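You operate a simulated robot arm through the tools that you are given. There is no shell and no other tool. Be economical: measure what you need, move in short steps, check, and stop when the job is done.

You are at the controls of a simulated two-armed robot. One attempt, no reset.

JOB
Take the yellow pad on the assembly bench and put it away on the pillar shelf. Take the yellow pencil box and put it on the slat bench. Put two of the tack boxes from the assembly bench on the grey table. Open the labels drawer, put the chalk box with the smallest size on its label from the assembly bench inside, then shut the drawer. Take the fibre packet on the clamp bench and put it away on the top shelf of the grey rack. Lift the bead box lid open. Do these in any order. Set down upright: tack box, fibre packet.

It is judged by the outcome, as a careful person would: the job done as asked, and still so three seconds after it is handed in. It fails if anything else is knocked over, pushed out of place, dropped, spilled or broken. Lids that push on must go on centred and level and be pressed home; caps that screw on are set level and turned clockwise until they are tight.

ROBOT AND FRAMES
Two 7-joint arms with fingered hands on one trunk, on a base that drives. Base frame: it is fixed to the floor where the robot stands at the start and does not move with it; the origin is under the middle of the robot, x ahead of it, y to its left, z up; the surface under the hand at the start is at about z = 0.85. Lengths are in m, angles in rad, forces in N, time in s.
The left shoulder is at the start at [0.07, 0.169, 1.218], the right one opposite. With the tool pointing down near the work surface each hand reaches from about 0.24 to 0.68 m from the robot's upright axis, wherever it stands, measured 20 degrees to its own side. Places, roughly: bead box lid [2.3, 0.3, 0.7]; chalk box [0.5, -0.75, 0.75]; chest [2.4, -1.1, 0.4]; fibre packet [0.75, -1, 1]; grey table [2.4, 2.7, 0.9]; labels drawer [2.4, -1.1, 0.5]; pillar shelf (17x32 cm) [3.4, -2.18, 1]; slat bench [0.1, 3.4, 0.8]; tack box [0.5, -0.25, 1]; top shelf of the grey rack [-1.2, 2.1, 1.6]; yellow pad (6x8x4 cm) [0.6, 0, 0.9]; yellow pencil box [0.5, -0.25, 0.75]. Payload 3.4 kg a hand.
The TCP of each hand is the grasp point between the finger pads, 0.023 m short of the fingertips. In the tool frame z runs along the fingers and y along their closing line. Largest opening 0.116 m; the body of the gripper starts 0.065 m behind the TCP. The gripper is a hand of 4 fingers: y runs from the thumb to the fingers, the wrist lies at [0, 0, -0.211] in the tool frame, and closing takes about 1.5 s.
Orientation is told as [roll, pitch, yaw] about the base's x, y, z axes, in that order, counted from this pose: with the fingers straight down and closing along the base's y, the tool's x points along the base's -x, its y along +y and its z along -z.

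CONTROLS
- The arms move only by the tool play_rows. It takes "left_series", "right_series" or both (then of equal length, played together; a hand with none holds still); each is a list of rows, each a list of 7 numbers: the shift along the tool's x, y, z in mm, then the turn, a rotation vector about the tool's x, y, z in rad, then the gripper command, from -1 (fully open) to 1 (shut), values between in proportion. In form: [[dx, dy, dz, rx, ry, rz, gripper], ...]. A call has 1 to 12 rows; each row shifts and turns the commanded pose from where the row before left it, along the tool's axes as they then stand. A row lasts 0.2 s, in which the tool goes at most 0.05 m and 0.15 rad; a call with a longer step from one row to the next is refused whole, and so is a gripper value outside its range. Where a pose cannot be reached the arm comes as near as it can. A force on the tool above 40 N (or 10 N above the force at the start of the call, whichever is more), or a blocked arm, ends the call early, and 0.2 s more pass. Each finger travels about 0.153 m/s and halts on what it meets, pressing with about 26 N; the grip force reading is that of the motor and also rises with nothing between the fingers. The clock runs only during rows and for 0.2 s after the last one: add rows that do not move to give the fingers time. It gives the time, the measured TCP pose, the force on the tool (base axes), the opening and the grip force at its end, in the units of the frame above (readings bear some noise), with the torque about the TCP (base axes, N m) and any sound that the robot's microphone picked up.
- Cameras (640 x 400 px; columns grow to the right, rows downward): "scene" is now at [0.1287, -0.0367, 1.4487]; the picture's right is [-0.43, -0.90, 0.00], its down [-0.52, 0.25, -0.82] and it looks along [0.74, -0.35, -0.57] (base axes); focal length 272 px, centre (320, 200). "left" rides on the left gripper at [-0.069, 0.001, -0.09] in its tool frame; the picture's right is [-0.01, -1.00, 0.00], its down [0.79, -0.01, -0.61] and it looks along [0.61, -0.01, 0.79] (tool axes); focal length 251 px, centre (320, 200). "right" rides on the right gripper at [0.069, 0.001, -0.09] in its tool frame; the picture's right is [-0.01, 1.00, 0.00], its down [-0.79, -0.01, -0.61] and it looks along [-0.61, -0.01, 0.79] (tool axes); focal length 251 px, centre (320, 200). There is no depth. A picture from a camera that has moved, and an enlarged one, comes with that camera's place and axes in the base frame and with its lens.
- capture(camera): a new picture of that camera. It takes no simulated time.
- raise_lower(by): slides the trunk up (or, below 0, down) by that many m; the arms and the scene camera ride with it, the base frame stays. It gives what a move gives, with no picture.
- roll_base(legs): drives the robot by 1 to 6 legs, each [ahead, left, turn to the left] in m, m and rad, along the robot's own axes; the way and the turn of a leg run together, so that a leg with both is an arc; at most 1.5 m and 3.142 rad a leg. The arms and the cameras ride along, it lands a little off, and it stops where it bumps. It gives what a move gives.
- hand_shape(shape, hand): the hand has 4 fingers and takes this shape, open, in about a second: jaw (thumb against the fingers, like two jaws); tri (thumb and two fingers); tip (a fingertip pinch); poke (one finger out to press); point (the index stretched); flat (the hand flat); cup (the hand cupped); fist (a fist). The gripper value then closes the fingers along that shape, each until it touches; the sizes above hold for jaw. It gives what a move gives, with no picture.
- turn_head(pan, tilt): turns the head with the scene camera to pan (to the left, within 1.501 rad either way) and tilt (down, from -0.506 to 1.204), counted from straight ahead of the robot. It gives what a move gives.
- zoom(camera, box): a new picture of the part [left, top, right, bottom] of that camera's present view, enlarged. It takes no simulated time.
- close_job(): hands the job in; it is judged then, once.

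Go step by step. Nothing tells you exact positions but the pictures and the camera data: compare them with the known pose of the tool, close in by small moves and look again before you grip or let go. The budget is 217 turns and 228 pictures, counting those below and the enlarged ones. Unless the task says otherwise, let go and move clear before handing in, and close with one line.

The tools are called after "Call:" as a command line: name --argument value ..., lists and objects as JSON in quotes. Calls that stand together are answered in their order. play_rows: Moves the arms, as the interface text tells. Its arguments: {"type":"object","properties":{"left_series":{"type":"array","items":{"type":"array","items":{"type":"number"}}},"right_series":{"type":"array","items":{"type":"array","items":{"type":"number"}}}},"required":[]} The other tools are called the same way: raise_lower (by) slides the trunk up or down; hand_shape (shape, hand) gives the hand a shape; roll_base (legs) drives the base; turn_head (pan, tilt) turns the head that bears the scene camera; capture (camera) takes a picture; zoom (camera, box) takes an enlarged picture of a part of a camera's view; close_job () hands the job in.

At the start:

```text
time: 0.0
left_position: [0.4769, -0.0213, 1.2751]
left_ee_rot: [0.001, 0.0, 0.002]
left_force: [0.4, 0.1, 0.0]
left_ft_torque: [0.0, -0.01, -0.02]
left_width: 0.1162
left_grasp_force: 0.1
left_shape: jaw
right_position: [0.3663, -0.3803, 1.1772]
right_ee_rot: [-0.001, 0.0, -0.002]
right_force: [0.4, -0.3, -0.4]
right_ft_torque: [-0.03, 0.0, -0.03]
right_width: 0.1159
right_grasp_force: 0.0
right_shape: jaw
trunk travel left (down, up): [-0.725, 0.215]
robot x, y, heading: [-0.0035, 0.001, 0.004]
head pan, tilt: [-0.447, 0.613]
```

scene: 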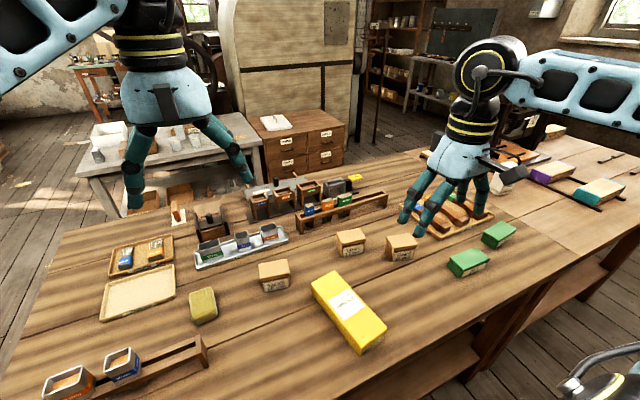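
right: 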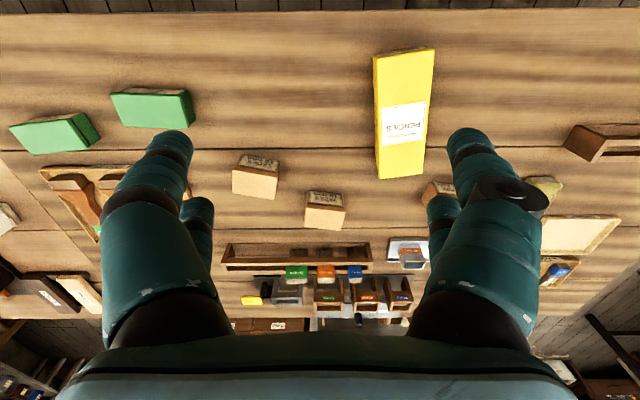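
left: 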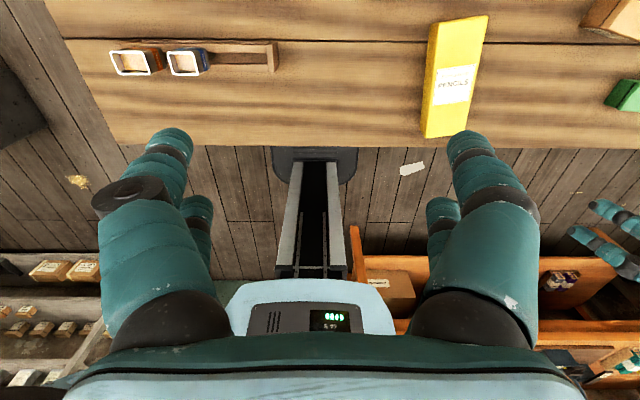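

I see the assembly bench with the yellow pencil box, yellow pad, chalk boxes and tack boxes; I need to read labels and look round before moving.

Call:
zoom --camera "scene" --box '[160, 160, 400, 310]'

Call:
zoom --camera "scene" --box '[240, 200, 440, 320]'

Call:
zoom --camera "scene" --box '[20, 220, 260, 400]'

Call:
zoom --camera "scene" --box '[420, 90, 640, 240]'

Call:
zoom --camera "scene" --box '[60, 60, 360, 220]'

```text
2.67 times, centred on (280, 235) of scene
camera zoom: at [0.1287, -0.0367, 1.4487], right [-0.43, -0.9, 0.0], down [-0.52, 0.25, -0.82], along [0.74, -0.35, -0.57], focal length 726 px, centre (427, 107)
```

zoom: 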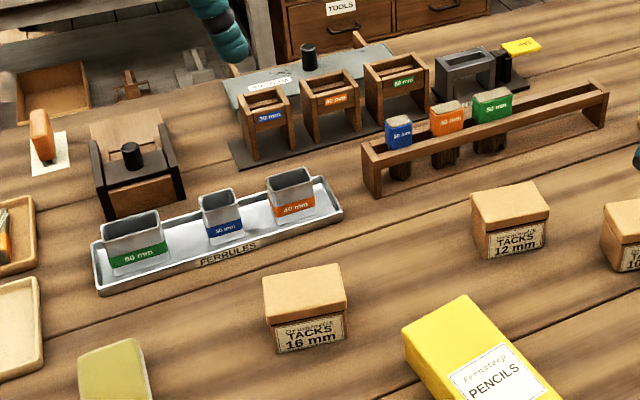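

```text
3.20 times, centred on (340, 260) of scene
camera zoom: at [0.1287, -0.0367, 1.4487], right [-0.43, -0.9, 0.0], down [-0.52, 0.25, -0.82], along [0.74, -0.35, -0.57], focal length 871 px, centre (256, 8)
```

zoom: 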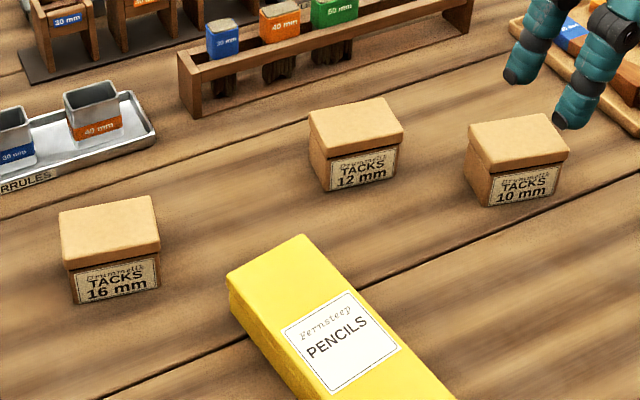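

```text
2.22 times, centred on (140, 310) of scene
camera zoom: at [0.1287, -0.0367, 1.4487], right [-0.43, -0.9, 0.0], down [-0.52, 0.25, -0.82], along [0.74, -0.35, -0.57], focal length 605 px, centre (720, -44)
```

zoom: 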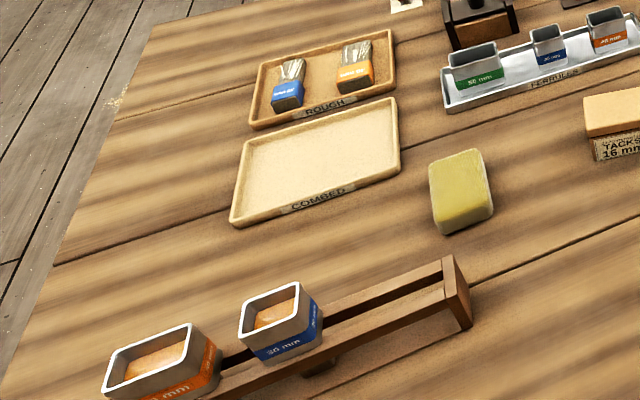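

```text
2.67 times, centred on (530, 165) of scene
camera zoom: at [0.1287, -0.0367, 1.4487], right [-0.43, -0.9, 0.0], down [-0.52, 0.25, -0.82], along [0.74, -0.35, -0.57], focal length 726 px, centre (-240, 293)
```

zoom: 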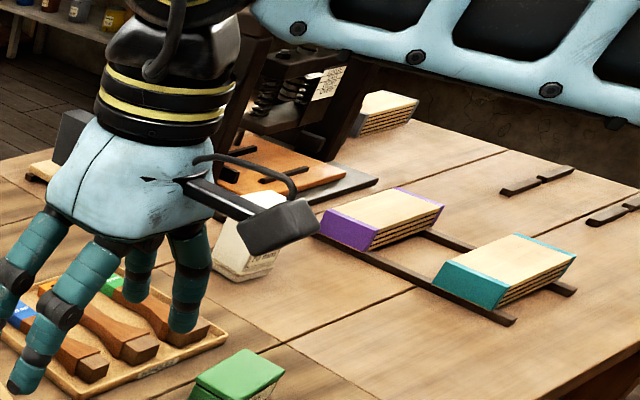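

```text
2.13 times, centred on (210, 140) of scene
camera zoom: at [0.1287, -0.0367, 1.4487], right [-0.43, -0.9, 0.0], down [-0.52, 0.25, -0.82], along [0.74, -0.35, -0.57], focal length 581 px, centre (555, 328)
```

zoom: 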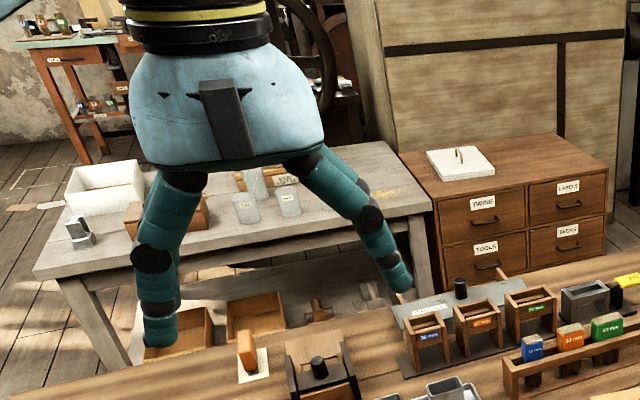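

Labels so far: chest top-right drawer is LABELS; tack boxes 16/12/10 mm. I'll check the green boxes (likely chalk) and the rest of the area.

Call:
zoom --camera "right" --box '[0, 70, 200, 195]'

Call:
turn_head --pan -1.0 --tilt 0.6

Call:
capture --camera "scene"

Call:
turn_head --pan -0.4 --tilt 0.1

Call:
capture --camera "scene"

Call:
turn_head --pan 0.6 --tilt 0.1

Call:
capture --camera "scene"

Call:
turn_head --pan 1.45 --tilt 0.2

Call:
capture --camera "scene"

```text
3.20 times, centred on (100, 132) of right
camera zoom: at [0.2987, -0.3787, 1.2687], right [0.01, 1.0, 0.0], down [0.79, -0.01, 0.61], along [0.61, -0.01, -0.79], focal length 805 px, centre (1024, 416)
```

zoom: 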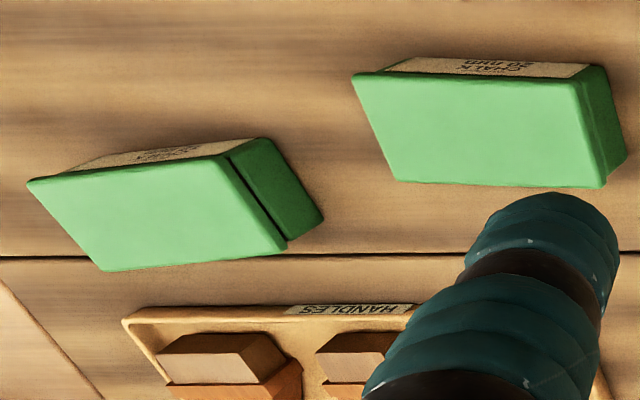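

```text
time: 1.0
left_position: [0.4772, -0.0215, 1.2749]
left_ee_rot: [0.001, -0.001, 0.0]
left_force: [0.2, 0.8, 0.9]
left_ft_torque: [0.0, 0.0, 0.0]
left_width: 0.116
left_grasp_force: 0.1
left_shape: jaw
right_position: [0.3668, -0.3793, 1.1788]
right_ee_rot: [0.001, 0.002, 0.001]
right_force: [-0.4, 1.2, -0.2]
right_ft_torque: [0.02, -0.02, 0.02]
right_width: 0.116
right_grasp_force: 0.1
right_shape: jaw
trunk travel left (down, up): [-0.725, 0.215]
robot x, y, heading: [-0.0032, 0.0005, 0.002]
head pan, tilt: [-1.0, 0.6]
```

```text
218 pictures are left
camera scene: at [0.0971, -0.0728, 1.4497], right [-0.84, -0.54, 0.0], down [-0.31, 0.48, -0.82], along [0.45, -0.69, -0.57], focal length 272 px, centre (320, 200)
```

scene: 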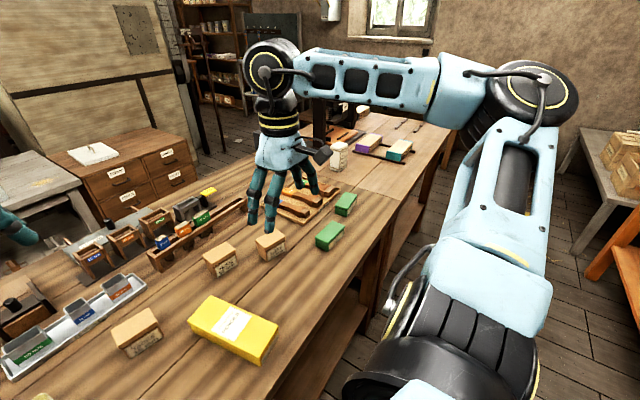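

```text
time: 2.0
left_position: [0.4774, -0.0214, 1.2752]
left_ee_rot: [0.0, 0.0, 0.001]
left_force: [-0.2, -0.2, -1.0]
left_ft_torque: [0.03, -0.01, 0.03]
left_width: 0.1159
left_grasp_force: 0.1
left_shape: jaw
right_position: [0.3662, -0.3791, 1.1783]
right_ee_rot: [-0.001, 0.0, 0.0]
right_force: [0.2, 0.2, 1.5]
right_ft_torque: [-0.03, 0.02, 0.01]
right_width: 0.1162
right_grasp_force: 0.0
right_shape: jaw
trunk travel left (down, up): [-0.725, 0.215]
robot x, y, heading: [-0.0015, 0.0002, 0.0]
head pan, tilt: [-0.4, 0.099]
```

```text
217 pictures are left
camera scene: at [0.134, -0.0345, 1.4958], right [-0.39, -0.92, 0.0], down [-0.09, 0.04, -0.99], along [0.92, -0.39, -0.1], focal length 272 px, centre (320, 200)
```

scene: 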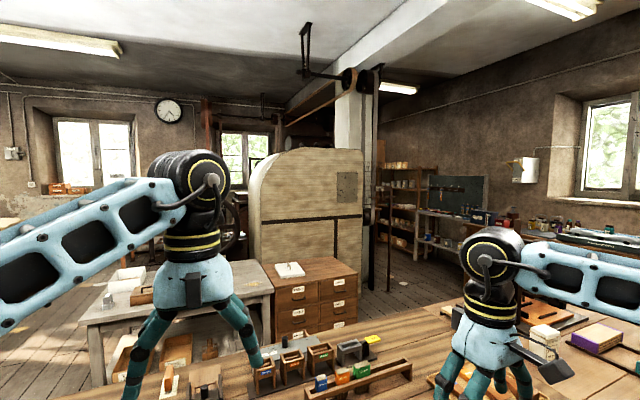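

```text
time: 3.2
left_position: [0.4779, -0.0196, 1.2757]
left_ee_rot: [0.0, 0.0, 0.001]
left_force: [-0.5, -0.1, 0.7]
left_ft_torque: [0.02, 0.01, -0.01]
left_width: 0.1162
left_grasp_force: 0.0
left_shape: jaw
right_position: [0.3668, -0.379, 1.1779]
right_ee_rot: [0.001, -0.001, 0.0]
right_force: [0.2, 0.0, 0.0]
right_ft_torque: [0.04, 0.02, 0.02]
right_width: 0.116
right_grasp_force: 0.1
right_shape: jaw
trunk travel left (down, up): [-0.725, 0.215]
robot x, y, heading: [0.002, -0.0047, -0.004]
head pan, tilt: [0.6, 0.099]
```

```text
216 pictures are left
camera scene: at [0.1253, 0.0534, 1.4959], right [0.56, -0.83, 0.0], down [-0.08, -0.06, -0.99], along [0.82, 0.56, -0.1], focal length 272 px, centre (320, 200)
```

scene: 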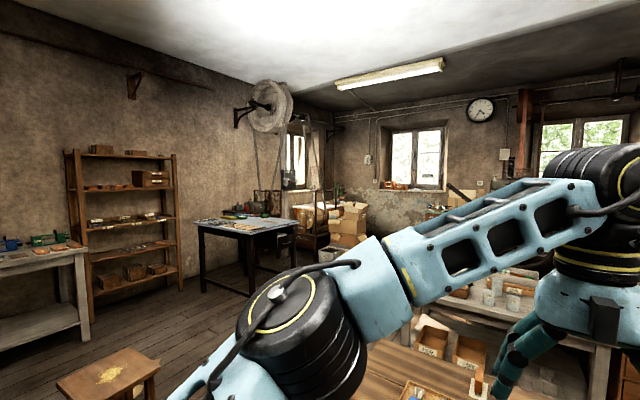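

```text
time: 4.4
left_position: [0.4769, -0.0219, 1.2754]
left_ee_rot: [0.0, 0.002, -0.001]
left_force: [-0.8, -0.3, 0.2]
left_ft_torque: [-0.01, 0.0, 0.0]
left_width: 0.116
left_grasp_force: 0.0
left_shape: jaw
right_position: [0.3673, -0.3798, 1.1777]
right_ee_rot: [0.0, 0.001, -0.001]
right_force: [0.2, 0.2, -0.2]
right_ft_torque: [-0.03, -0.01, -0.02]
right_width: 0.1159
right_grasp_force: 0.0
right_shape: jaw
trunk travel left (down, up): [-0.725, 0.215]
robot x, y, heading: [0.0032, -0.0031, -0.002]
head pan, tilt: [1.45, 0.201]
```

```text
215 pictures are left
camera scene: at [0.0606, 0.0939, 1.4865], right [0.99, -0.12, 0.0], down [-0.02, -0.2, -0.98], along [0.12, 0.97, -0.2], focal length 272 px, centre (320, 200)
```

scene: 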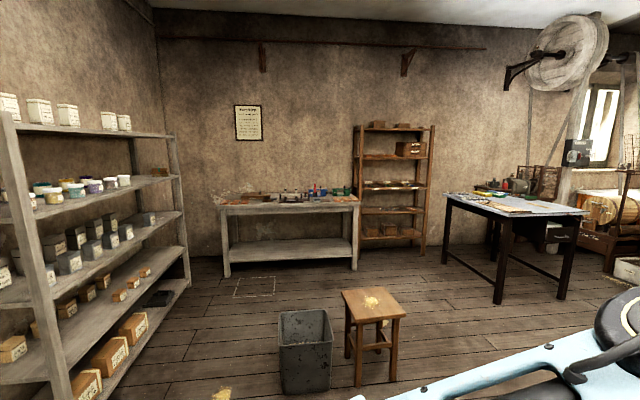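

Overview is clear: slat bench at the back wall, grey-topped table on its right, grey rack on the left. Now read the green boxes' labels.

Call:
turn_head --pan -0.9 --tilt 0.7

Call:
zoom --camera "scene" --box '[290, 140, 430, 228]'

Call:
zoom --camera "scene" --box '[320, 80, 540, 217]'

Call:
capture --camera "scene"

```text
time: 6.6
left_position: [0.4776, -0.022, 1.2757]
left_ee_rot: [0.0, 0.0, -0.001]
left_force: [0.3, 0.2, 0.4]
left_ft_torque: [0.04, -0.01, 0.03]
left_width: 0.1158
left_grasp_force: 0.0
left_shape: jaw
right_position: [0.3677, -0.3792, 1.1784]
right_ee_rot: [0.001, 0.0, 0.0]
right_force: [-0.5, -1.3, -0.3]
right_ft_torque: [0.0, -0.03, -0.02]
right_width: 0.1161
right_grasp_force: 0.1
right_shape: jaw
trunk travel left (down, up): [-0.725, 0.215]
robot x, y, heading: [-0.0011, -0.0007, 0.001]
head pan, tilt: [-0.901, 0.7]
```

```text
4.55 times, centred on (360, 184) of scene
camera zoom: at [0.1021, -0.0651, 1.4411], right [-0.78, -0.62, 0.0], down [-0.4, 0.5, -0.76], along [0.48, -0.6, -0.64], focal length 1237 px, centre (138, 273)
```

zoom: 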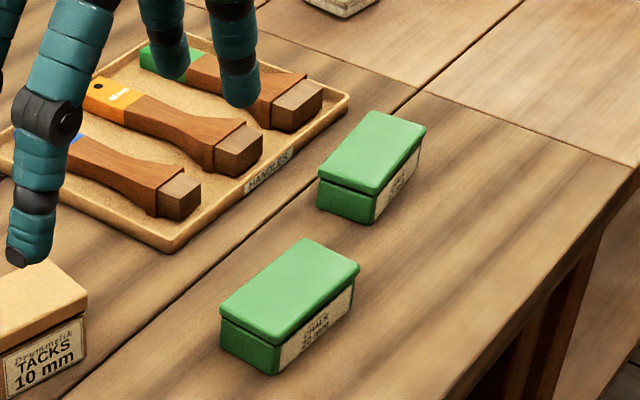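

```text
2.91 times, centred on (430, 148) of scene
camera zoom: at [0.1021, -0.0651, 1.4411], right [-0.78, -0.62, 0.0], down [-0.4, 0.5, -0.76], along [0.48, -0.6, -0.64], focal length 792 px, centre (0, 350)
```

zoom: 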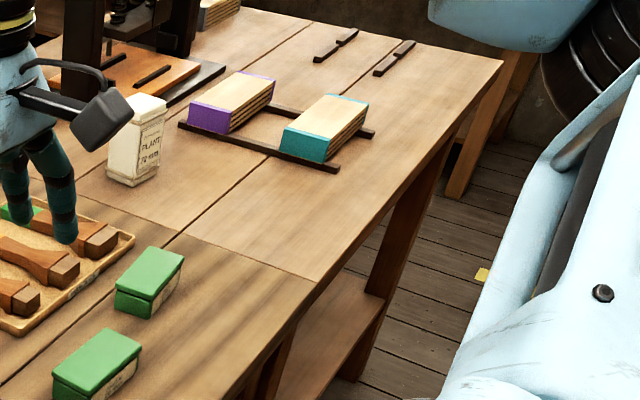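

```text
212 pictures are left
camera scene: at [0.1021, -0.0651, 1.4411], right [-0.78, -0.62, 0.0], down [-0.4, 0.5, -0.76], along [0.48, -0.6, -0.64], focal length 272 px, centre (320, 200)
```

scene: 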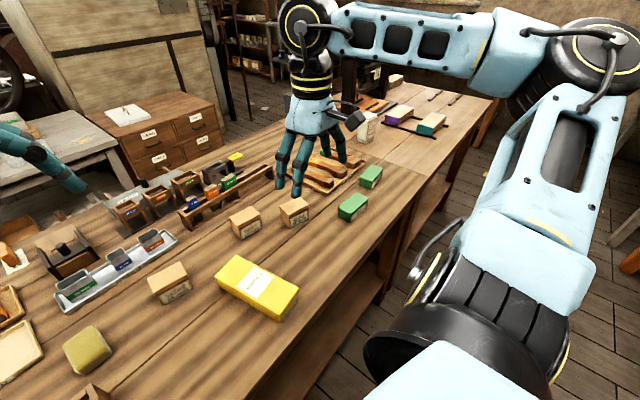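

The white packet ("PLANT … mm") on the clamp bench is the fibre packet; the green ones are chalk boxes. I start with the pad at about (0.588, 0.047): bring the left hand above it.

Call:
play_rows --left_series '[[-14, 8.6, 37, 0, 0, 0, -1], [-14, 8.6, 37, 0, 0, 0, -1], [-14, 8.6, 37, 0, 0, 0, -1], [-14, 8.6, 37, 0, 0, 0, -1], [-14, 8.6, 37, 0, 0, 0, -1], [-14, 8.6, 37, 0, 0, 0, -1], [-14, 8.6, 37, 0, 0, 0, -1], [-14, 8.6, 37, 0, 0, 0, -1], [0, 0, 0, 0, 0, 0, -1]]'

Call:
turn_head --pan 0.05 --tilt 0.8

Call:
capture --camera "left"

Call:
capture --camera "scene"

```text
time: 8.6
left_position: [0.5892, 0.0479, 0.9784]
left_ee_rot: [-0.001, 0.0, -0.001]
left_force: [0.1, 0.2, 0.0]
left_ft_torque: [0.02, 0.0, -0.01]
left_width: 0.1159
left_grasp_force: 0.1
left_shape: jaw
right_position: [0.3664, -0.38, 1.1787]
right_ee_rot: [0.001, -0.001, -0.001]
right_force: [0.6, -1.3, 0.1]
right_ft_torque: [0.02, 0.02, 0.05]
right_width: 0.116
right_grasp_force: 0.1
right_shape: jaw
trunk travel left (down, up): [-0.725, 0.215]
robot x, y, heading: [0.0035, -0.0061, -0.0]
head pan, tilt: [-0.901, 0.7]
```

```text
time: 9.8
left_position: [0.588, 0.0483, 0.9809]
left_ee_rot: [0.0, 0.0, 0.001]
left_force: [-0.4, 0.3, 1.0]
left_ft_torque: [-0.01, 0.01, 0.02]
left_width: 0.1161
left_grasp_force: 0.2
left_shape: jaw
right_position: [0.3666, -0.38, 1.1781]
right_ee_rot: [0.0, 0.0, 0.0]
right_force: [0.7, -1.0, 0.0]
right_ft_torque: [-0.03, 0.02, 0.02]
right_width: 0.1161
right_grasp_force: 0.0
right_shape: jaw
trunk travel left (down, up): [-0.725, 0.215]
robot x, y, heading: [0.0032, 0.001, 0.002]
head pan, tilt: [0.051, 0.799]
```

```text
211 pictures are left
camera left: at [0.6575, 0.048, 1.0692], right [0.01, -1.0, 0.0], down [-0.79, -0.01, 0.61], along [-0.61, -0.01, -0.79], focal length 251 px, centre (320, 200)
```

left: 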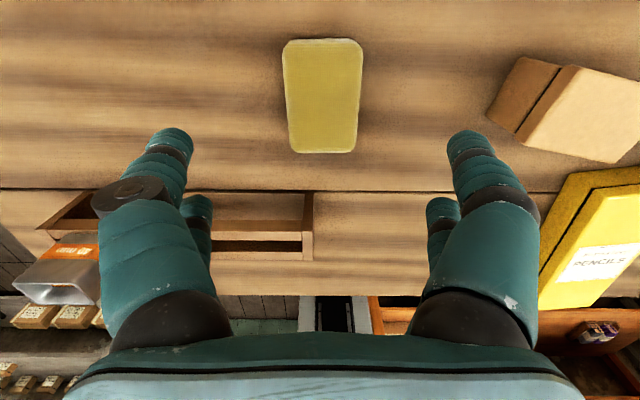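

```text
210 pictures are left
camera scene: at [0.1299, 0.0055, 1.4329], right [0.05, -1.0, 0.0], down [-0.72, -0.04, -0.7], along [0.7, 0.03, -0.72], focal length 272 px, centre (320, 200)
```

scene: 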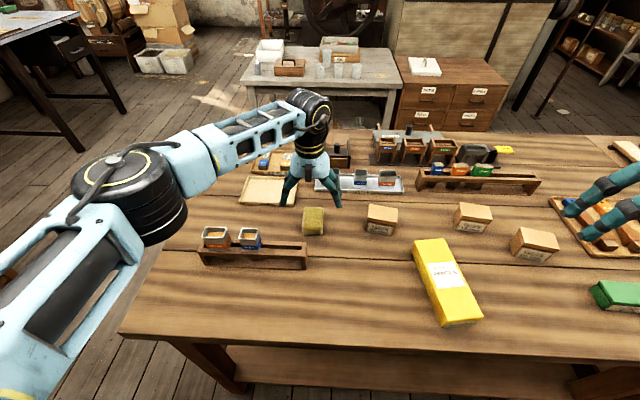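

Pad centre is at about (0.603, 0.046). Descend and grip it gently across its 6 cm width.

Call:
play_rows --left_series '[[-15, -2, 20, 0, 0, 0, -1], [0, 0, 25, 0, 0, 0, -1], [0, 0, 25, 0, 0, 0, -1], [0, 0, 15, 0, 0, 0, -1], [0, 0, 10, 0, 0, 0, -1], [0, 0, 0, 0, 0, 0, -1]]'

Call:
capture --camera "left"

```text
time: 11.2
left_position: [0.6043, 0.0465, 0.8836]
left_ee_rot: [-0.001, 0.0, 0.0]
left_force: [0.2, 0.3, -0.4]
left_ft_torque: [-0.01, 0.02, 0.0]
left_width: 0.116
left_grasp_force: 0.1
left_shape: jaw
right_position: [0.3674, -0.3795, 1.1776]
right_ee_rot: [0.0, -0.001, 0.001]
right_force: [-0.5, 0.7, -0.4]
right_ft_torque: [0.01, -0.01, 0.0]
right_width: 0.1159
right_grasp_force: 0.1
right_shape: jaw
trunk travel left (down, up): [-0.725, 0.215]
robot x, y, heading: [0.001, 0.0026, -0.002]
head pan, tilt: [0.051, 0.799]
```

```text
209 pictures are left
camera left: at [0.6725, 0.0462, 0.973], right [0.01, -1.0, 0.0], down [-0.79, -0.01, 0.61], along [-0.61, -0.01, -0.79], focal length 251 px, centre (320, 200)
```

left: 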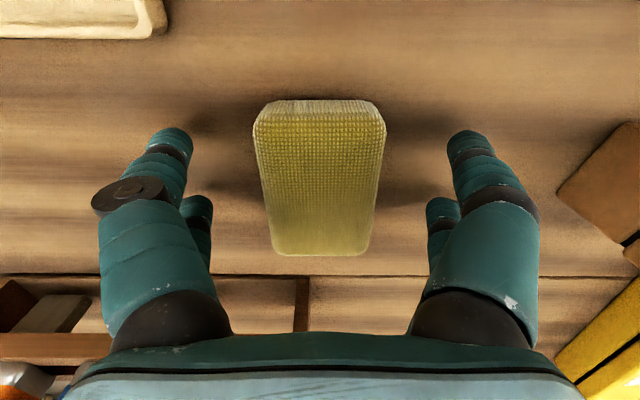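

Fingers straddle the pad nicely. Close and lift.

Call:
play_rows --left_series '[[0, 0, 2, 0, 0, 0, -0.4], [0, 0, 0, 0, 0, 0, 0.1], [0, 0, 0, 0, 0, 0, 0.5], [0, 0, 0, 0, 0, 0, 1], [0, 0, 0, 0, 0, 0, 1], [0, 0, 0, 0, 0, 0, 1], [0, 0, 0, 0, 0, 0, 1], [0, 0, 0, 0, 0, 0, 1], [0, 0, -20, 0, 0, 0, 1], [0, 0, -40, 0, 0, 0, 1], [0, 0, -40, 0, 0, 0, 1]]'

Call:
capture --camera "left"

```text
time: 13.6
left_position: [0.6122, 0.041, 0.9823]
left_ee_rot: [0.002, -0.001, 0.002]
left_force: [0.1, -0.6, -1.0]
left_ft_torque: [0.04, -0.03, 0.01]
left_width: 0.0477
left_grasp_force: 25.6
left_shape: jaw
left hand out of reach, approached as far as the arm can: row 10, 11
right_position: [0.3659, -0.3799, 1.1771]
right_ee_rot: [-0.001, -0.001, 0.0]
right_force: [0.0, 0.2, -0.5]
right_ft_torque: [-0.01, 0.0, -0.04]
right_width: 0.1159
right_grasp_force: 0.0
right_shape: jaw
trunk travel left (down, up): [-0.725, 0.215]
robot x, y, heading: [-0.0004, -0.0007, -0.002]
head pan, tilt: [0.051, 0.799]
```

```text
208 pictures are left
camera left: at [0.6817, 0.0407, 1.0724], right [0.01, -1.0, 0.0], down [-0.79, -0.01, 0.61], along [-0.61, 0.0, -0.79], focal length 251 px, centre (320, 200)
```

left: 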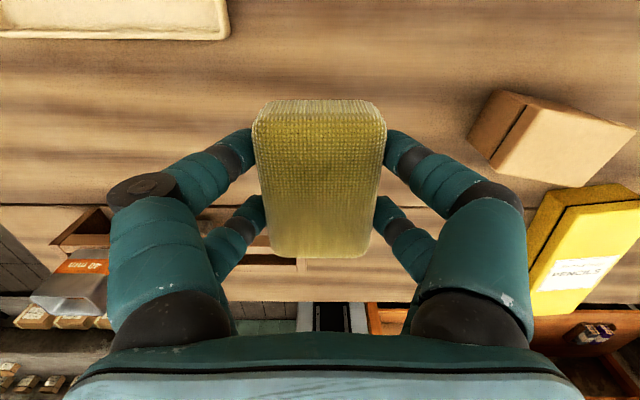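

Pad is held. Retract the left arm close to the body and drive right to look at the chalk boxes.

Call:
play_rows --left_series '[[25, 0, -30, 0, 0, 0, 1], [25, 10, -30, 0, 0, 0, 1], [25, 15, -30, 0, 0, 0, 1], [25, 15, -30, 0, 0, 0, 1], [25, 15, -20, 0, 0, 0, 1], [25, 15, -20, 0, 0, 0, 1], [25, 15, 0, 0, 0, 0, 1], [25, 15, 0, 0, 0, 0, 1], [0, 15, 0, 0, 0, 0, 1], [0, 15, 0, 0, 0, 0, 1]]'

Call:
roll_base --legs '[[0, -0.4, 0]]'

Call:
turn_head --pan -0.5 --tilt 0.8

Call:
capture --camera "scene"

Call:
capture --camera "right"

```text
time: 15.8
left_position: [0.4915, 0.0914, 1.1192]
left_ee_rot: [0.0, -0.001, -0.002]
left_force: [0.2, -0.2, -0.9]
left_ft_torque: [0.0, -0.02, 0.02]
left_width: 0.0477
left_grasp_force: 25.7
left_shape: jaw
left hand out of reach, approached as far as the arm can: row 1, 2, 3, 4, 5
right_position: [0.3679, -0.3785, 1.1784]
right_ee_rot: [-0.001, 0.0, -0.002]
right_force: [0.3, 0.7, 0.1]
right_ft_torque: [-0.04, 0.0, 0.0]
right_width: 0.1158
right_grasp_force: 0.0
right_shape: jaw
trunk travel left (down, up): [-0.725, 0.215]
robot x, y, heading: [-0.001, -0.0042, 0.001]
head pan, tilt: [0.051, 0.799]
```

```text
time: 18.3
left_position: [0.4917, -0.3126, 1.1191]
left_ee_rot: [-0.002, 0.0, -0.002]
left_force: [0.3, -0.1, 0.3]
left_ft_torque: [0.02, -0.01, 0.0]
left_width: 0.0477
left_grasp_force: 25.6
left_shape: jaw
right_position: [0.3655, -0.7829, 1.1786]
right_ee_rot: [-0.002, -0.001, -0.002]
right_force: [-0.7, 0.5, -0.7]
right_ft_torque: [0.02, 0.0, -0.01]
right_width: 0.1158
right_grasp_force: 0.0
right_shape: jaw
trunk travel left (down, up): [-0.725, 0.215]
robot x, y, heading: [0.0001, -0.4038, -0.002]
head pan, tilt: [0.051, 0.799]
```

```text
time: 19.3
left_position: [0.4925, -0.3139, 1.1204]
left_ee_rot: [0.0, 0.002, -0.001]
left_force: [1.2, -0.1, -0.8]
left_ft_torque: [-0.03, 0.0, 0.0]
left_width: 0.0478
left_grasp_force: 26.4
left_shape: jaw
right_position: [0.3645, -0.7848, 1.1783]
right_ee_rot: [0.0, 0.0, 0.0]
right_force: [-0.6, 0.4, 0.6]
right_ft_torque: [-0.01, -0.01, -0.01]
right_width: 0.1158
right_grasp_force: 0.0
right_shape: jaw
trunk travel left (down, up): [-0.725, 0.215]
robot x, y, heading: [0.0022, -0.4079, -0.003]
head pan, tilt: [-0.499, 0.799]
```

```text
207 pictures are left
camera scene: at [0.1196, -0.4411, 1.4329], right [-0.48, -0.88, 0.0], down [-0.63, 0.34, -0.7], along [0.61, -0.33, -0.72], focal length 272 px, centre (320, 200)
```

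scene: 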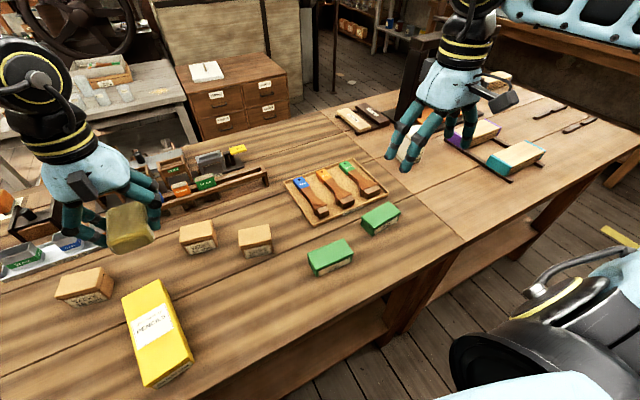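

```text
206 pictures are left
camera right: at [0.2974, -0.7831, 1.2688], right [0.01, 1.0, 0.0], down [0.79, -0.01, 0.61], along [0.61, -0.01, -0.79], focal length 251 px, centre (320, 200)
```

right: 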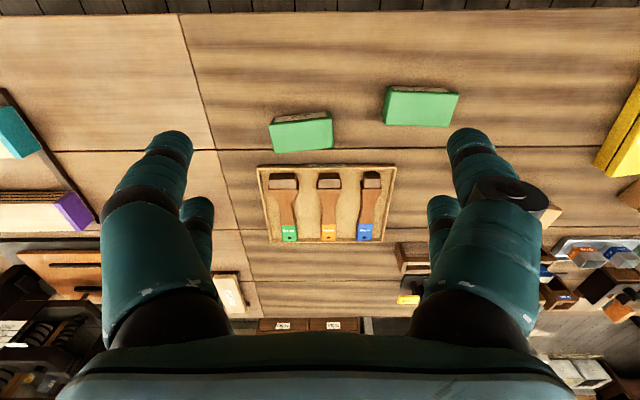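

Call:
zoom --camera "scene" --box '[300, 190, 410, 280]'

Call:
zoom --camera "scene" --box '[310, 240, 365, 280]'

Call:
zoom --camera "scene" --box '[355, 195, 410, 240]'

```text
4.44 times, centred on (355, 235) of scene
camera zoom: at [0.1196, -0.4411, 1.4329], right [-0.48, -0.88, 0.0], down [-0.63, 0.34, -0.7], along [0.61, -0.33, -0.72], focal length 1210 px, centre (164, 44)
```

zoom: 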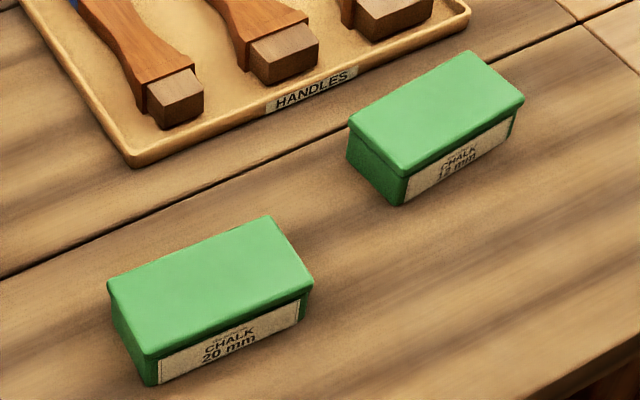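

```text
10.00 times, centred on (338, 260) of scene
camera zoom: at [0.1196, -0.4411, 1.4329], right [-0.48, -0.88, 0.0], down [-0.63, 0.34, -0.7], along [0.61, -0.33, -0.72], focal length 2722 px, centre (145, -400)
```

zoom: 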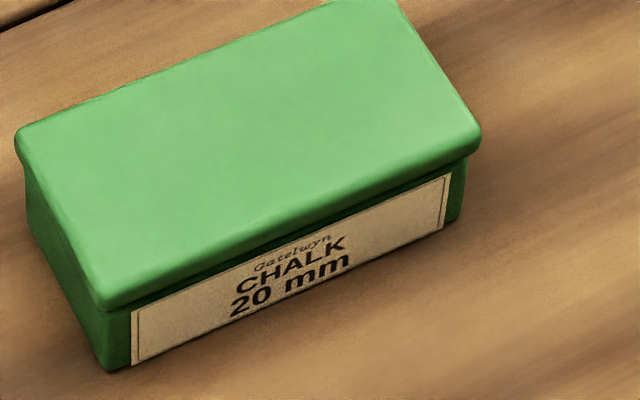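

```text
8.89 times, centred on (382, 218) of scene
camera zoom: at [0.1196, -0.4411, 1.4329], right [-0.48, -0.88, 0.0], down [-0.63, 0.34, -0.7], along [0.61, -0.33, -0.72], focal length 2420 px, centre (-236, 44)
```

zoom: 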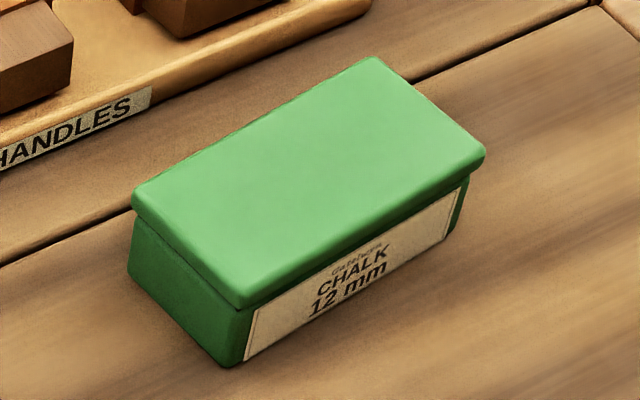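

12 mm chalk is the smallest: the right-hand green box at about (0.459, -0.816). Rotate the right hand so that it closes across the short side and look.

Call:
play_rows --right_series '[[-9.5, -3.3, 10, 0, 0, 0, -1], [0, 0, 10, 0, 0, 0.145, -1], [0, 0, 10, 0, 0, 0.145, -1], [0, 0, 10, 0, 0, 0.145, -1], [0, 0, 10, 0, 0, 0.145, -1], [0, 0, 10, 0, 0, 0.145, -1], [0, 0, 10, 0, 0, 0.145, -1], [0, 0, 10, 0, 0, 0.145, -1], [0, 0, 10, 0, 0, 0.145, -1], [0, 0, 10, 0, 0, 0.145, -1], [0, 0, 0, 0, 0, 0.145, -1], [0, 0, 0, 0, 0, 0, -1]]'

Call:
capture --camera "right"

```text
time: 21.9
left_position: [0.4923, -0.3132, 1.1196]
left_ee_rot: [0.0, 0.0, -0.001]
left_force: [0.2, 0.2, -1.3]
left_ft_torque: [-0.04, 0.0, 0.0]
left_width: 0.0476
left_grasp_force: 26.0
left_shape: jaw
right_position: [0.3767, -0.8139, 1.0776]
right_ee_rot: [-0.001, 0.011, -1.448]
right_force: [-0.1, -0.1, 0.3]
right_ft_torque: [-0.03, 0.03, 0.0]
right_width: 0.1157
right_grasp_force: 0.0
right_shape: jaw
right hand out of reach, approached as far as the arm can: row 11
trunk travel left (down, up): [-0.725, 0.215]
robot x, y, heading: [-0.0004, -0.4029, -0.001]
head pan, tilt: [-0.499, 0.799]
```

```text
202 pictures are left
camera right: at [0.3696, -0.7457, 1.1691], right [0.99, 0.11, 0.0], down [0.09, -0.8, 0.6], along [0.07, -0.59, -0.8], focal length 251 px, centre (320, 200)
```

right: 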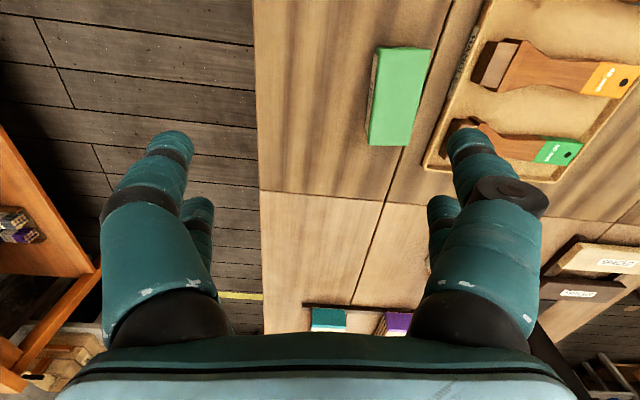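

Box at about (0.463, -0.811); the handle tray edge is close (x≈0.53), so I pre-close the fingers to ~75 mm and come down in stages.

Call:
play_rows --right_series '[[-2, 22, 0, 0, 0, 0, -0.6], [-2, 22, 10, 0, 0, 0, -0.3], [-2, 22, 30, 0, 0, 0, -0.3], [-1.6, 20, 40, 0, 0, 0, -0.3], [0, 0, 40, 0, 0, 0, -0.3], [0, 0, 0, 0, 0, 0, -0.3]]'

Call:
capture --camera "right"

Call:
capture --camera "scene"

```text
time: 23.3
left_position: [0.4904, -0.3144, 1.1194]
left_ee_rot: [-0.002, -0.002, -0.001]
left_force: [-0.1, -0.3, -0.4]
left_ft_torque: [0.02, -0.02, -0.01]
left_width: 0.048
left_grasp_force: 25.5
left_shape: jaw
right_position: [0.4635, -0.8119, 0.958]
right_ee_rot: [0.0, -0.001, -1.453]
right_force: [0.2, 0.5, 0.3]
right_ft_torque: [-0.03, 0.01, 0.01]
right_width: 0.0756
right_grasp_force: 0.1
right_shape: jaw
trunk travel left (down, up): [-0.725, 0.215]
robot x, y, heading: [0.0007, -0.4052, -0.003]
head pan, tilt: [-0.499, 0.799]
```

```text
201 pictures are left
camera right: at [0.4562, -0.7427, 1.0485], right [0.99, 0.11, 0.0], down [0.09, -0.79, 0.61], along [0.07, -0.6, -0.79], focal length 251 px, centre (320, 200)
```

right: 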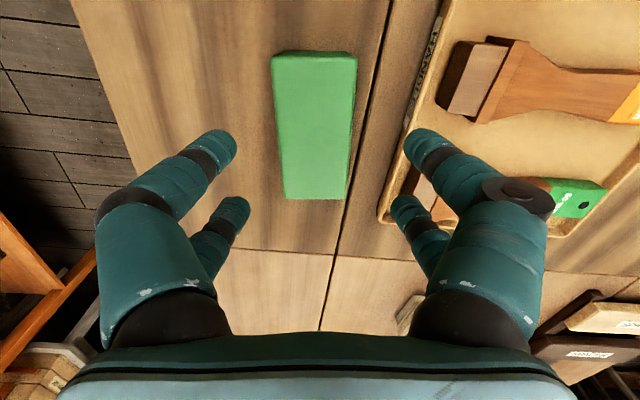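

```text
200 pictures are left
camera scene: at [0.119, -0.441, 1.4329], right [-0.48, -0.88, 0.0], down [-0.63, 0.34, -0.7], along [0.61, -0.34, -0.72], focal length 272 px, centre (320, 200)
```

scene: 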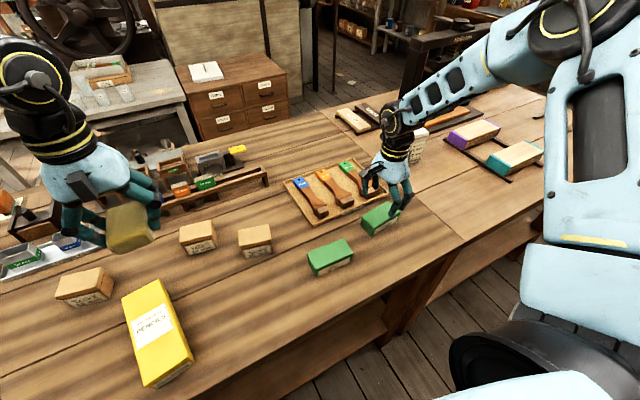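

Aligned; shift a few mm and descend to grip height.

Call:
play_rows --right_series '[[9, -2.5, 20, 0, 0, 0, -0.3], [0, 0, 25, 0, 0, 0, -0.3], [0, 0, 20, 0, 0, 0, -0.3], [0, 0, 14, 0, 0, 0, -0.3], [0, 0, 0, 0, 0, 0, -0.3]]'

Call:
capture --camera "right"

Call:
zoom --camera "scene" --box '[330, 160, 450, 250]'

```text
time: 24.5
left_position: [0.4913, -0.3143, 1.1193]
left_ee_rot: [0.0, 0.0, -0.002]
left_force: [-0.6, -0.7, 0.5]
left_ft_torque: [0.03, -0.01, 0.02]
left_width: 0.0477
left_grasp_force: 25.8
left_shape: jaw
right_position: [0.4604, -0.8077, 0.8809]
right_ee_rot: [0.001, 0.004, -1.45]
right_force: [-0.1, -0.3, 0.1]
right_ft_torque: [0.03, 0.0, 0.0]
right_width: 0.0759
right_grasp_force: 0.1
right_shape: jaw
right hand out of reach, approached as far as the arm can: row 1
trunk travel left (down, up): [-0.725, 0.215]
robot x, y, heading: [-0.0012, -0.4025, -0.004]
head pan, tilt: [-0.499, 0.799]
```

```text
199 pictures are left
camera right: at [0.4531, -0.7393, 0.9715], right [0.99, 0.11, 0.0], down [0.09, -0.79, 0.6], along [0.07, -0.6, -0.8], focal length 251 px, centre (320, 200)
```

right: 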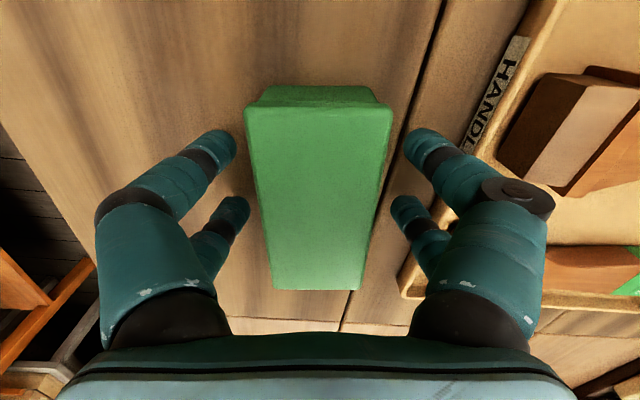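

```text
4.44 times, centred on (390, 205) of scene
camera zoom: at [0.1195, -0.4413, 1.4329], right [-0.48, -0.88, 0.0], down [-0.63, 0.34, -0.7], along [0.61, -0.34, -0.72], focal length 1210 px, centre (9, 178)
```

zoom: 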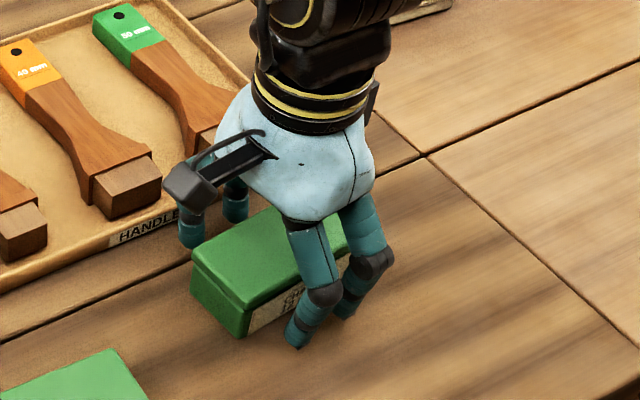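

Box is between the fingers. Go down 4 mm, close, lift.

Call:
play_rows --right_series '[[0, 0, 4, 0, 0, 0, -0.3], [0, 0, 0, 0, 0, 0, 0.1], [0, 0, 0, 0, 0, 0, 0.4], [0, 0, 0, 0, 0, 0, 0.8], [0, 0, 0, 0, 0, 0, 1], [0, 0, 0, 0, 0, 0, 1], [0, 0, 0, 0, 0, 0, 1], [0, 0, 0, 0, 0, 0, 1], [0, 0, -15, 0, 0, 0, 1], [0, 0, -30, 0, 0, 0, 1], [0, 0, -40, 0, 0, 0, 1]]'

Call:
capture --camera "right"

Call:
zoom --camera "scene" --box '[330, 140, 450, 230]'

```text
time: 26.9
left_position: [0.4914, -0.314, 1.1212]
left_ee_rot: [0.001, 0.0, -0.001]
left_force: [-0.1, -0.4, 0.1]
left_ft_torque: [-0.02, 0.01, 0.0]
left_width: 0.0477
left_grasp_force: 25.4
left_shape: jaw
right_position: [0.4611, -0.8081, 0.9608]
right_ee_rot: [0.003, 0.006, -1.449]
right_force: [-0.4, -0.2, -1.7]
right_ft_torque: [0.01, 0.0, 0.03]
right_width: 0.0427
right_grasp_force: 25.3
right_shape: jaw
trunk travel left (down, up): [-0.725, 0.215]
robot x, y, heading: [0.0003, -0.4054, -0.0]
head pan, tilt: [-0.499, 0.799]
```

```text
197 pictures are left
camera right: at [0.4535, -0.7405, 1.0523], right [0.99, 0.11, 0.0], down [0.09, -0.79, 0.6], along [0.07, -0.6, -0.8], focal length 251 px, centre (320, 200)
```

right: 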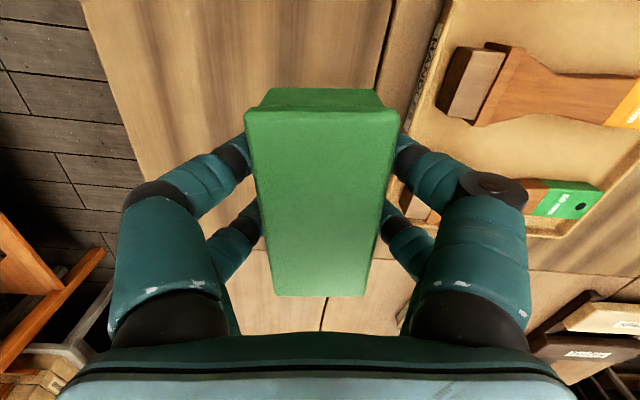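

```text
4.44 times, centred on (390, 185) of scene
camera zoom: at [0.1187, -0.4409, 1.4329], right [-0.48, -0.88, 0.0], down [-0.63, 0.34, -0.7], along [0.61, -0.34, -0.72], focal length 1210 px, centre (9, 267)
```

zoom: 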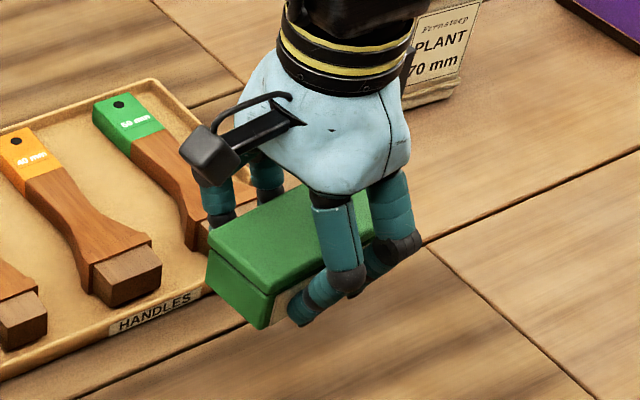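

The 12 mm chalk box is held. Tuck both hands in high, then back off and look toward the left end of the bench.

Call:
play_rows --right_series '[[0, 0, -35, 0, 0, 0, 1], [11.5, -12, -35, 0, 0, 0, 1], [11.5, -12, -35, 0, 0, 0, 1], [11.5, -12, -30, 0, 0, 0, 1], [11.5, -12, -30, 0, 0, 0, 1], [11.5, -12, -25, 0, 0, 0, 1], [11.5, -12, 0, 0, 0, 0, 1]]' --left_series '[[0, 0, 0, 0, 0, 0, 1], [20, 20, -5, 0, 0, 0, 1], [20, 20, -5, 0, 0, 0, 1], [20, 20, -5, 0, 0, 0, 1], [20, 20, -5, 0, 0, 0, 1], [20, 20, -5, 0, 0, 0, 1], [20, 20, -5, 0, 0, 0, 1]]'

Call:
roll_base --legs '[[-0.2, 0.0, 0], [0, 1.4, 0]]'

Call:
turn_head --pan 0.2 --tilt 0.6

Call:
capture --camera "scene"

Call:
turn_head --pan -0.6 --tilt 0.4

Call:
capture --camera "scene"

```text
time: 28.5
left_position: [0.3705, -0.193, 1.1497]
left_ee_rot: [0.001, -0.001, 0.0]
left_force: [0.2, -0.8, -0.8]
left_ft_torque: [-0.02, 0.01, 0.0]
left_width: 0.0477
left_grasp_force: 25.5
left_shape: jaw
right_position: [0.3855, -0.8126, 1.1501]
right_ee_rot: [0.001, 0.006, -1.449]
right_force: [0.6, 0.6, -0.6]
right_ft_torque: [-0.01, 0.02, -0.01]
right_width: 0.0427
right_grasp_force: 26.2
right_shape: jaw
right hand out of reach, approached as far as the arm can: row 2, 3, 4, 5, 6, 7
trunk travel left (down, up): [-0.725, 0.215]
robot x, y, heading: [0.0026, -0.4028, -0.009]
head pan, tilt: [-0.499, 0.799]
```

```text
time: 36.5
left_position: [0.1787, 1.1738, 1.1492]
left_ee_rot: [-0.001, 0.0, -0.008]
left_force: [-0.1, 0.7, -1.7]
left_ft_torque: [0.0, -0.01, 0.01]
left_width: 0.0475
left_grasp_force: 26.2
left_shape: jaw
right_position: [0.1908, 0.5551, 1.1497]
right_ee_rot: [-0.002, 0.005, -1.452]
right_force: [-0.4, -0.1, -0.4]
right_ft_torque: [0.03, 0.03, 0.0]
right_width: 0.0427
right_grasp_force: 26.4
right_shape: jaw
trunk travel left (down, up): [-0.725, 0.215]
robot x, y, heading: [-0.194, 0.9647, -0.009]
head pan, tilt: [-0.499, 0.799]
```

```text
time: 37.6
left_position: [0.1788, 1.1725, 1.1494]
left_ee_rot: [0.001, 0.002, -0.007]
left_force: [0.0, 0.0, -0.4]
left_ft_torque: [0.0, 0.02, 0.0]
left_width: 0.0478
left_grasp_force: 26.7
left_shape: jaw
right_position: [0.1914, 0.5553, 1.1488]
right_ee_rot: [-0.001, 0.005, -1.452]
right_force: [0.7, -0.4, -1.4]
right_ft_torque: [0.02, -0.02, 0.02]
right_width: 0.0426
right_grasp_force: 26.1
right_shape: jaw
trunk travel left (down, up): [-0.725, 0.215]
robot x, y, heading: [-0.1963, 0.9655, -0.011]
head pan, tilt: [0.201, 0.6]
```

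```text
195 pictures are left
camera scene: at [-0.0585, 0.9843, 1.4497], right [0.19, -0.98, 0.0], down [-0.56, -0.11, -0.82], along [0.81, 0.16, -0.57], focal length 272 px, centre (320, 200)
```

scene: 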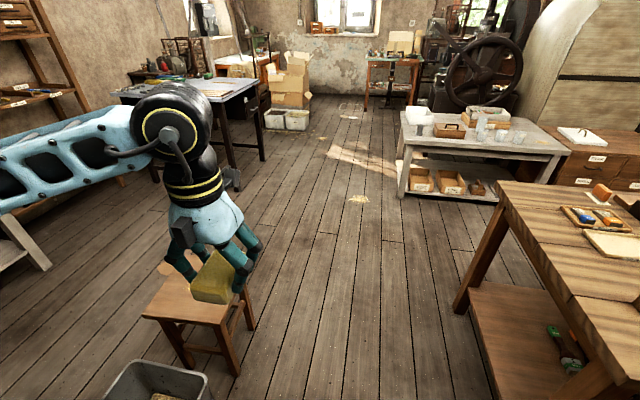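

```text
time: 38.7
left_position: [0.1791, 1.1745, 1.1486]
left_ee_rot: [0.0, 0.0, -0.007]
left_force: [-0.9, -0.1, 0.2]
left_ft_torque: [-0.01, 0.02, 0.03]
left_width: 0.0476
left_grasp_force: 25.7
left_shape: jaw
right_position: [0.1908, 0.5545, 1.1499]
right_ee_rot: [-0.001, 0.005, -1.452]
right_force: [-0.7, -0.5, -1.3]
right_ft_torque: [0.03, -0.02, 0.02]
right_width: 0.0428
right_grasp_force: 26.2
right_shape: jaw
trunk travel left (down, up): [-0.725, 0.215]
robot x, y, heading: [-0.1962, 0.9672, -0.007]
head pan, tilt: [-0.6, 0.4]
```

```text
194 pictures are left
camera scene: at [-0.0691, 0.9147, 1.4679], right [-0.57, -0.82, 0.0], down [-0.32, 0.22, -0.92], along [0.76, -0.53, -0.39], focal length 272 px, centre (320, 200)
```

scene: 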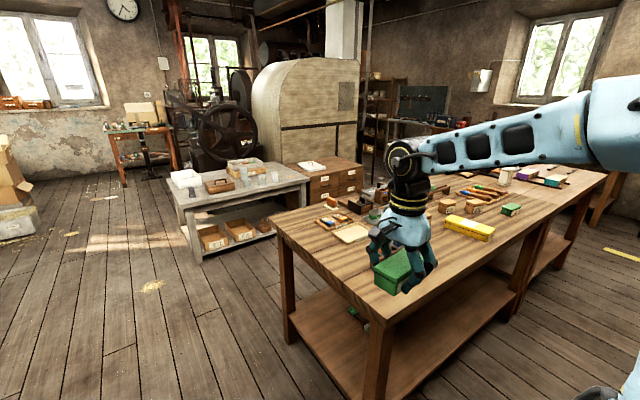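

I need the size of my own base before going through the ~0.73 m gap between the assembly bench and the bead table. Look down.

Call:
turn_head --pan 0 --tilt 1.2

Call:
capture --camera "scene"

Call:
capture --camera "left"

```text
time: 39.9
left_position: [0.1785, 1.1749, 1.15]
left_ee_rot: [-0.001, 0.001, -0.009]
left_force: [0.5, -0.1, -0.7]
left_ft_torque: [0.01, -0.01, 0.0]
left_width: 0.0478
left_grasp_force: 26.2
left_shape: jaw
right_position: [0.1919, 0.556, 1.1488]
right_ee_rot: [0.001, 0.004, -1.452]
right_force: [-0.4, -0.8, -1.6]
right_ft_torque: [0.06, 0.04, -0.04]
right_width: 0.0427
right_grasp_force: 26.1
right_shape: jaw
trunk travel left (down, up): [-0.725, 0.215]
robot x, y, heading: [-0.1948, 0.9661, -0.009]
head pan, tilt: [0.0, 1.201]
```

```text
193 pictures are left
camera scene: at [-0.0892, 0.9671, 1.4052], right [-0.01, -1.0, 0.0], down [-0.93, 0.01, -0.36], along [0.36, 0.0, -0.93], focal length 272 px, centre (320, 200)
```

scene: 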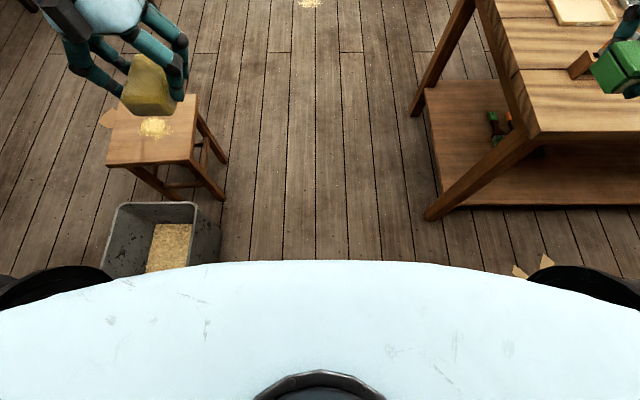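

```text
192 pictures are left
camera left: at [0.2473, 1.1743, 1.2385], right [0.0, -1.0, 0.0], down [-0.79, 0.0, 0.61], along [-0.61, 0.0, -0.79], focal length 251 px, centre (320, 200)
```

left: 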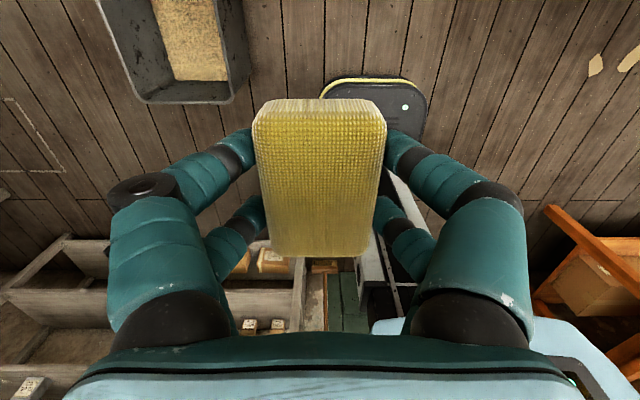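

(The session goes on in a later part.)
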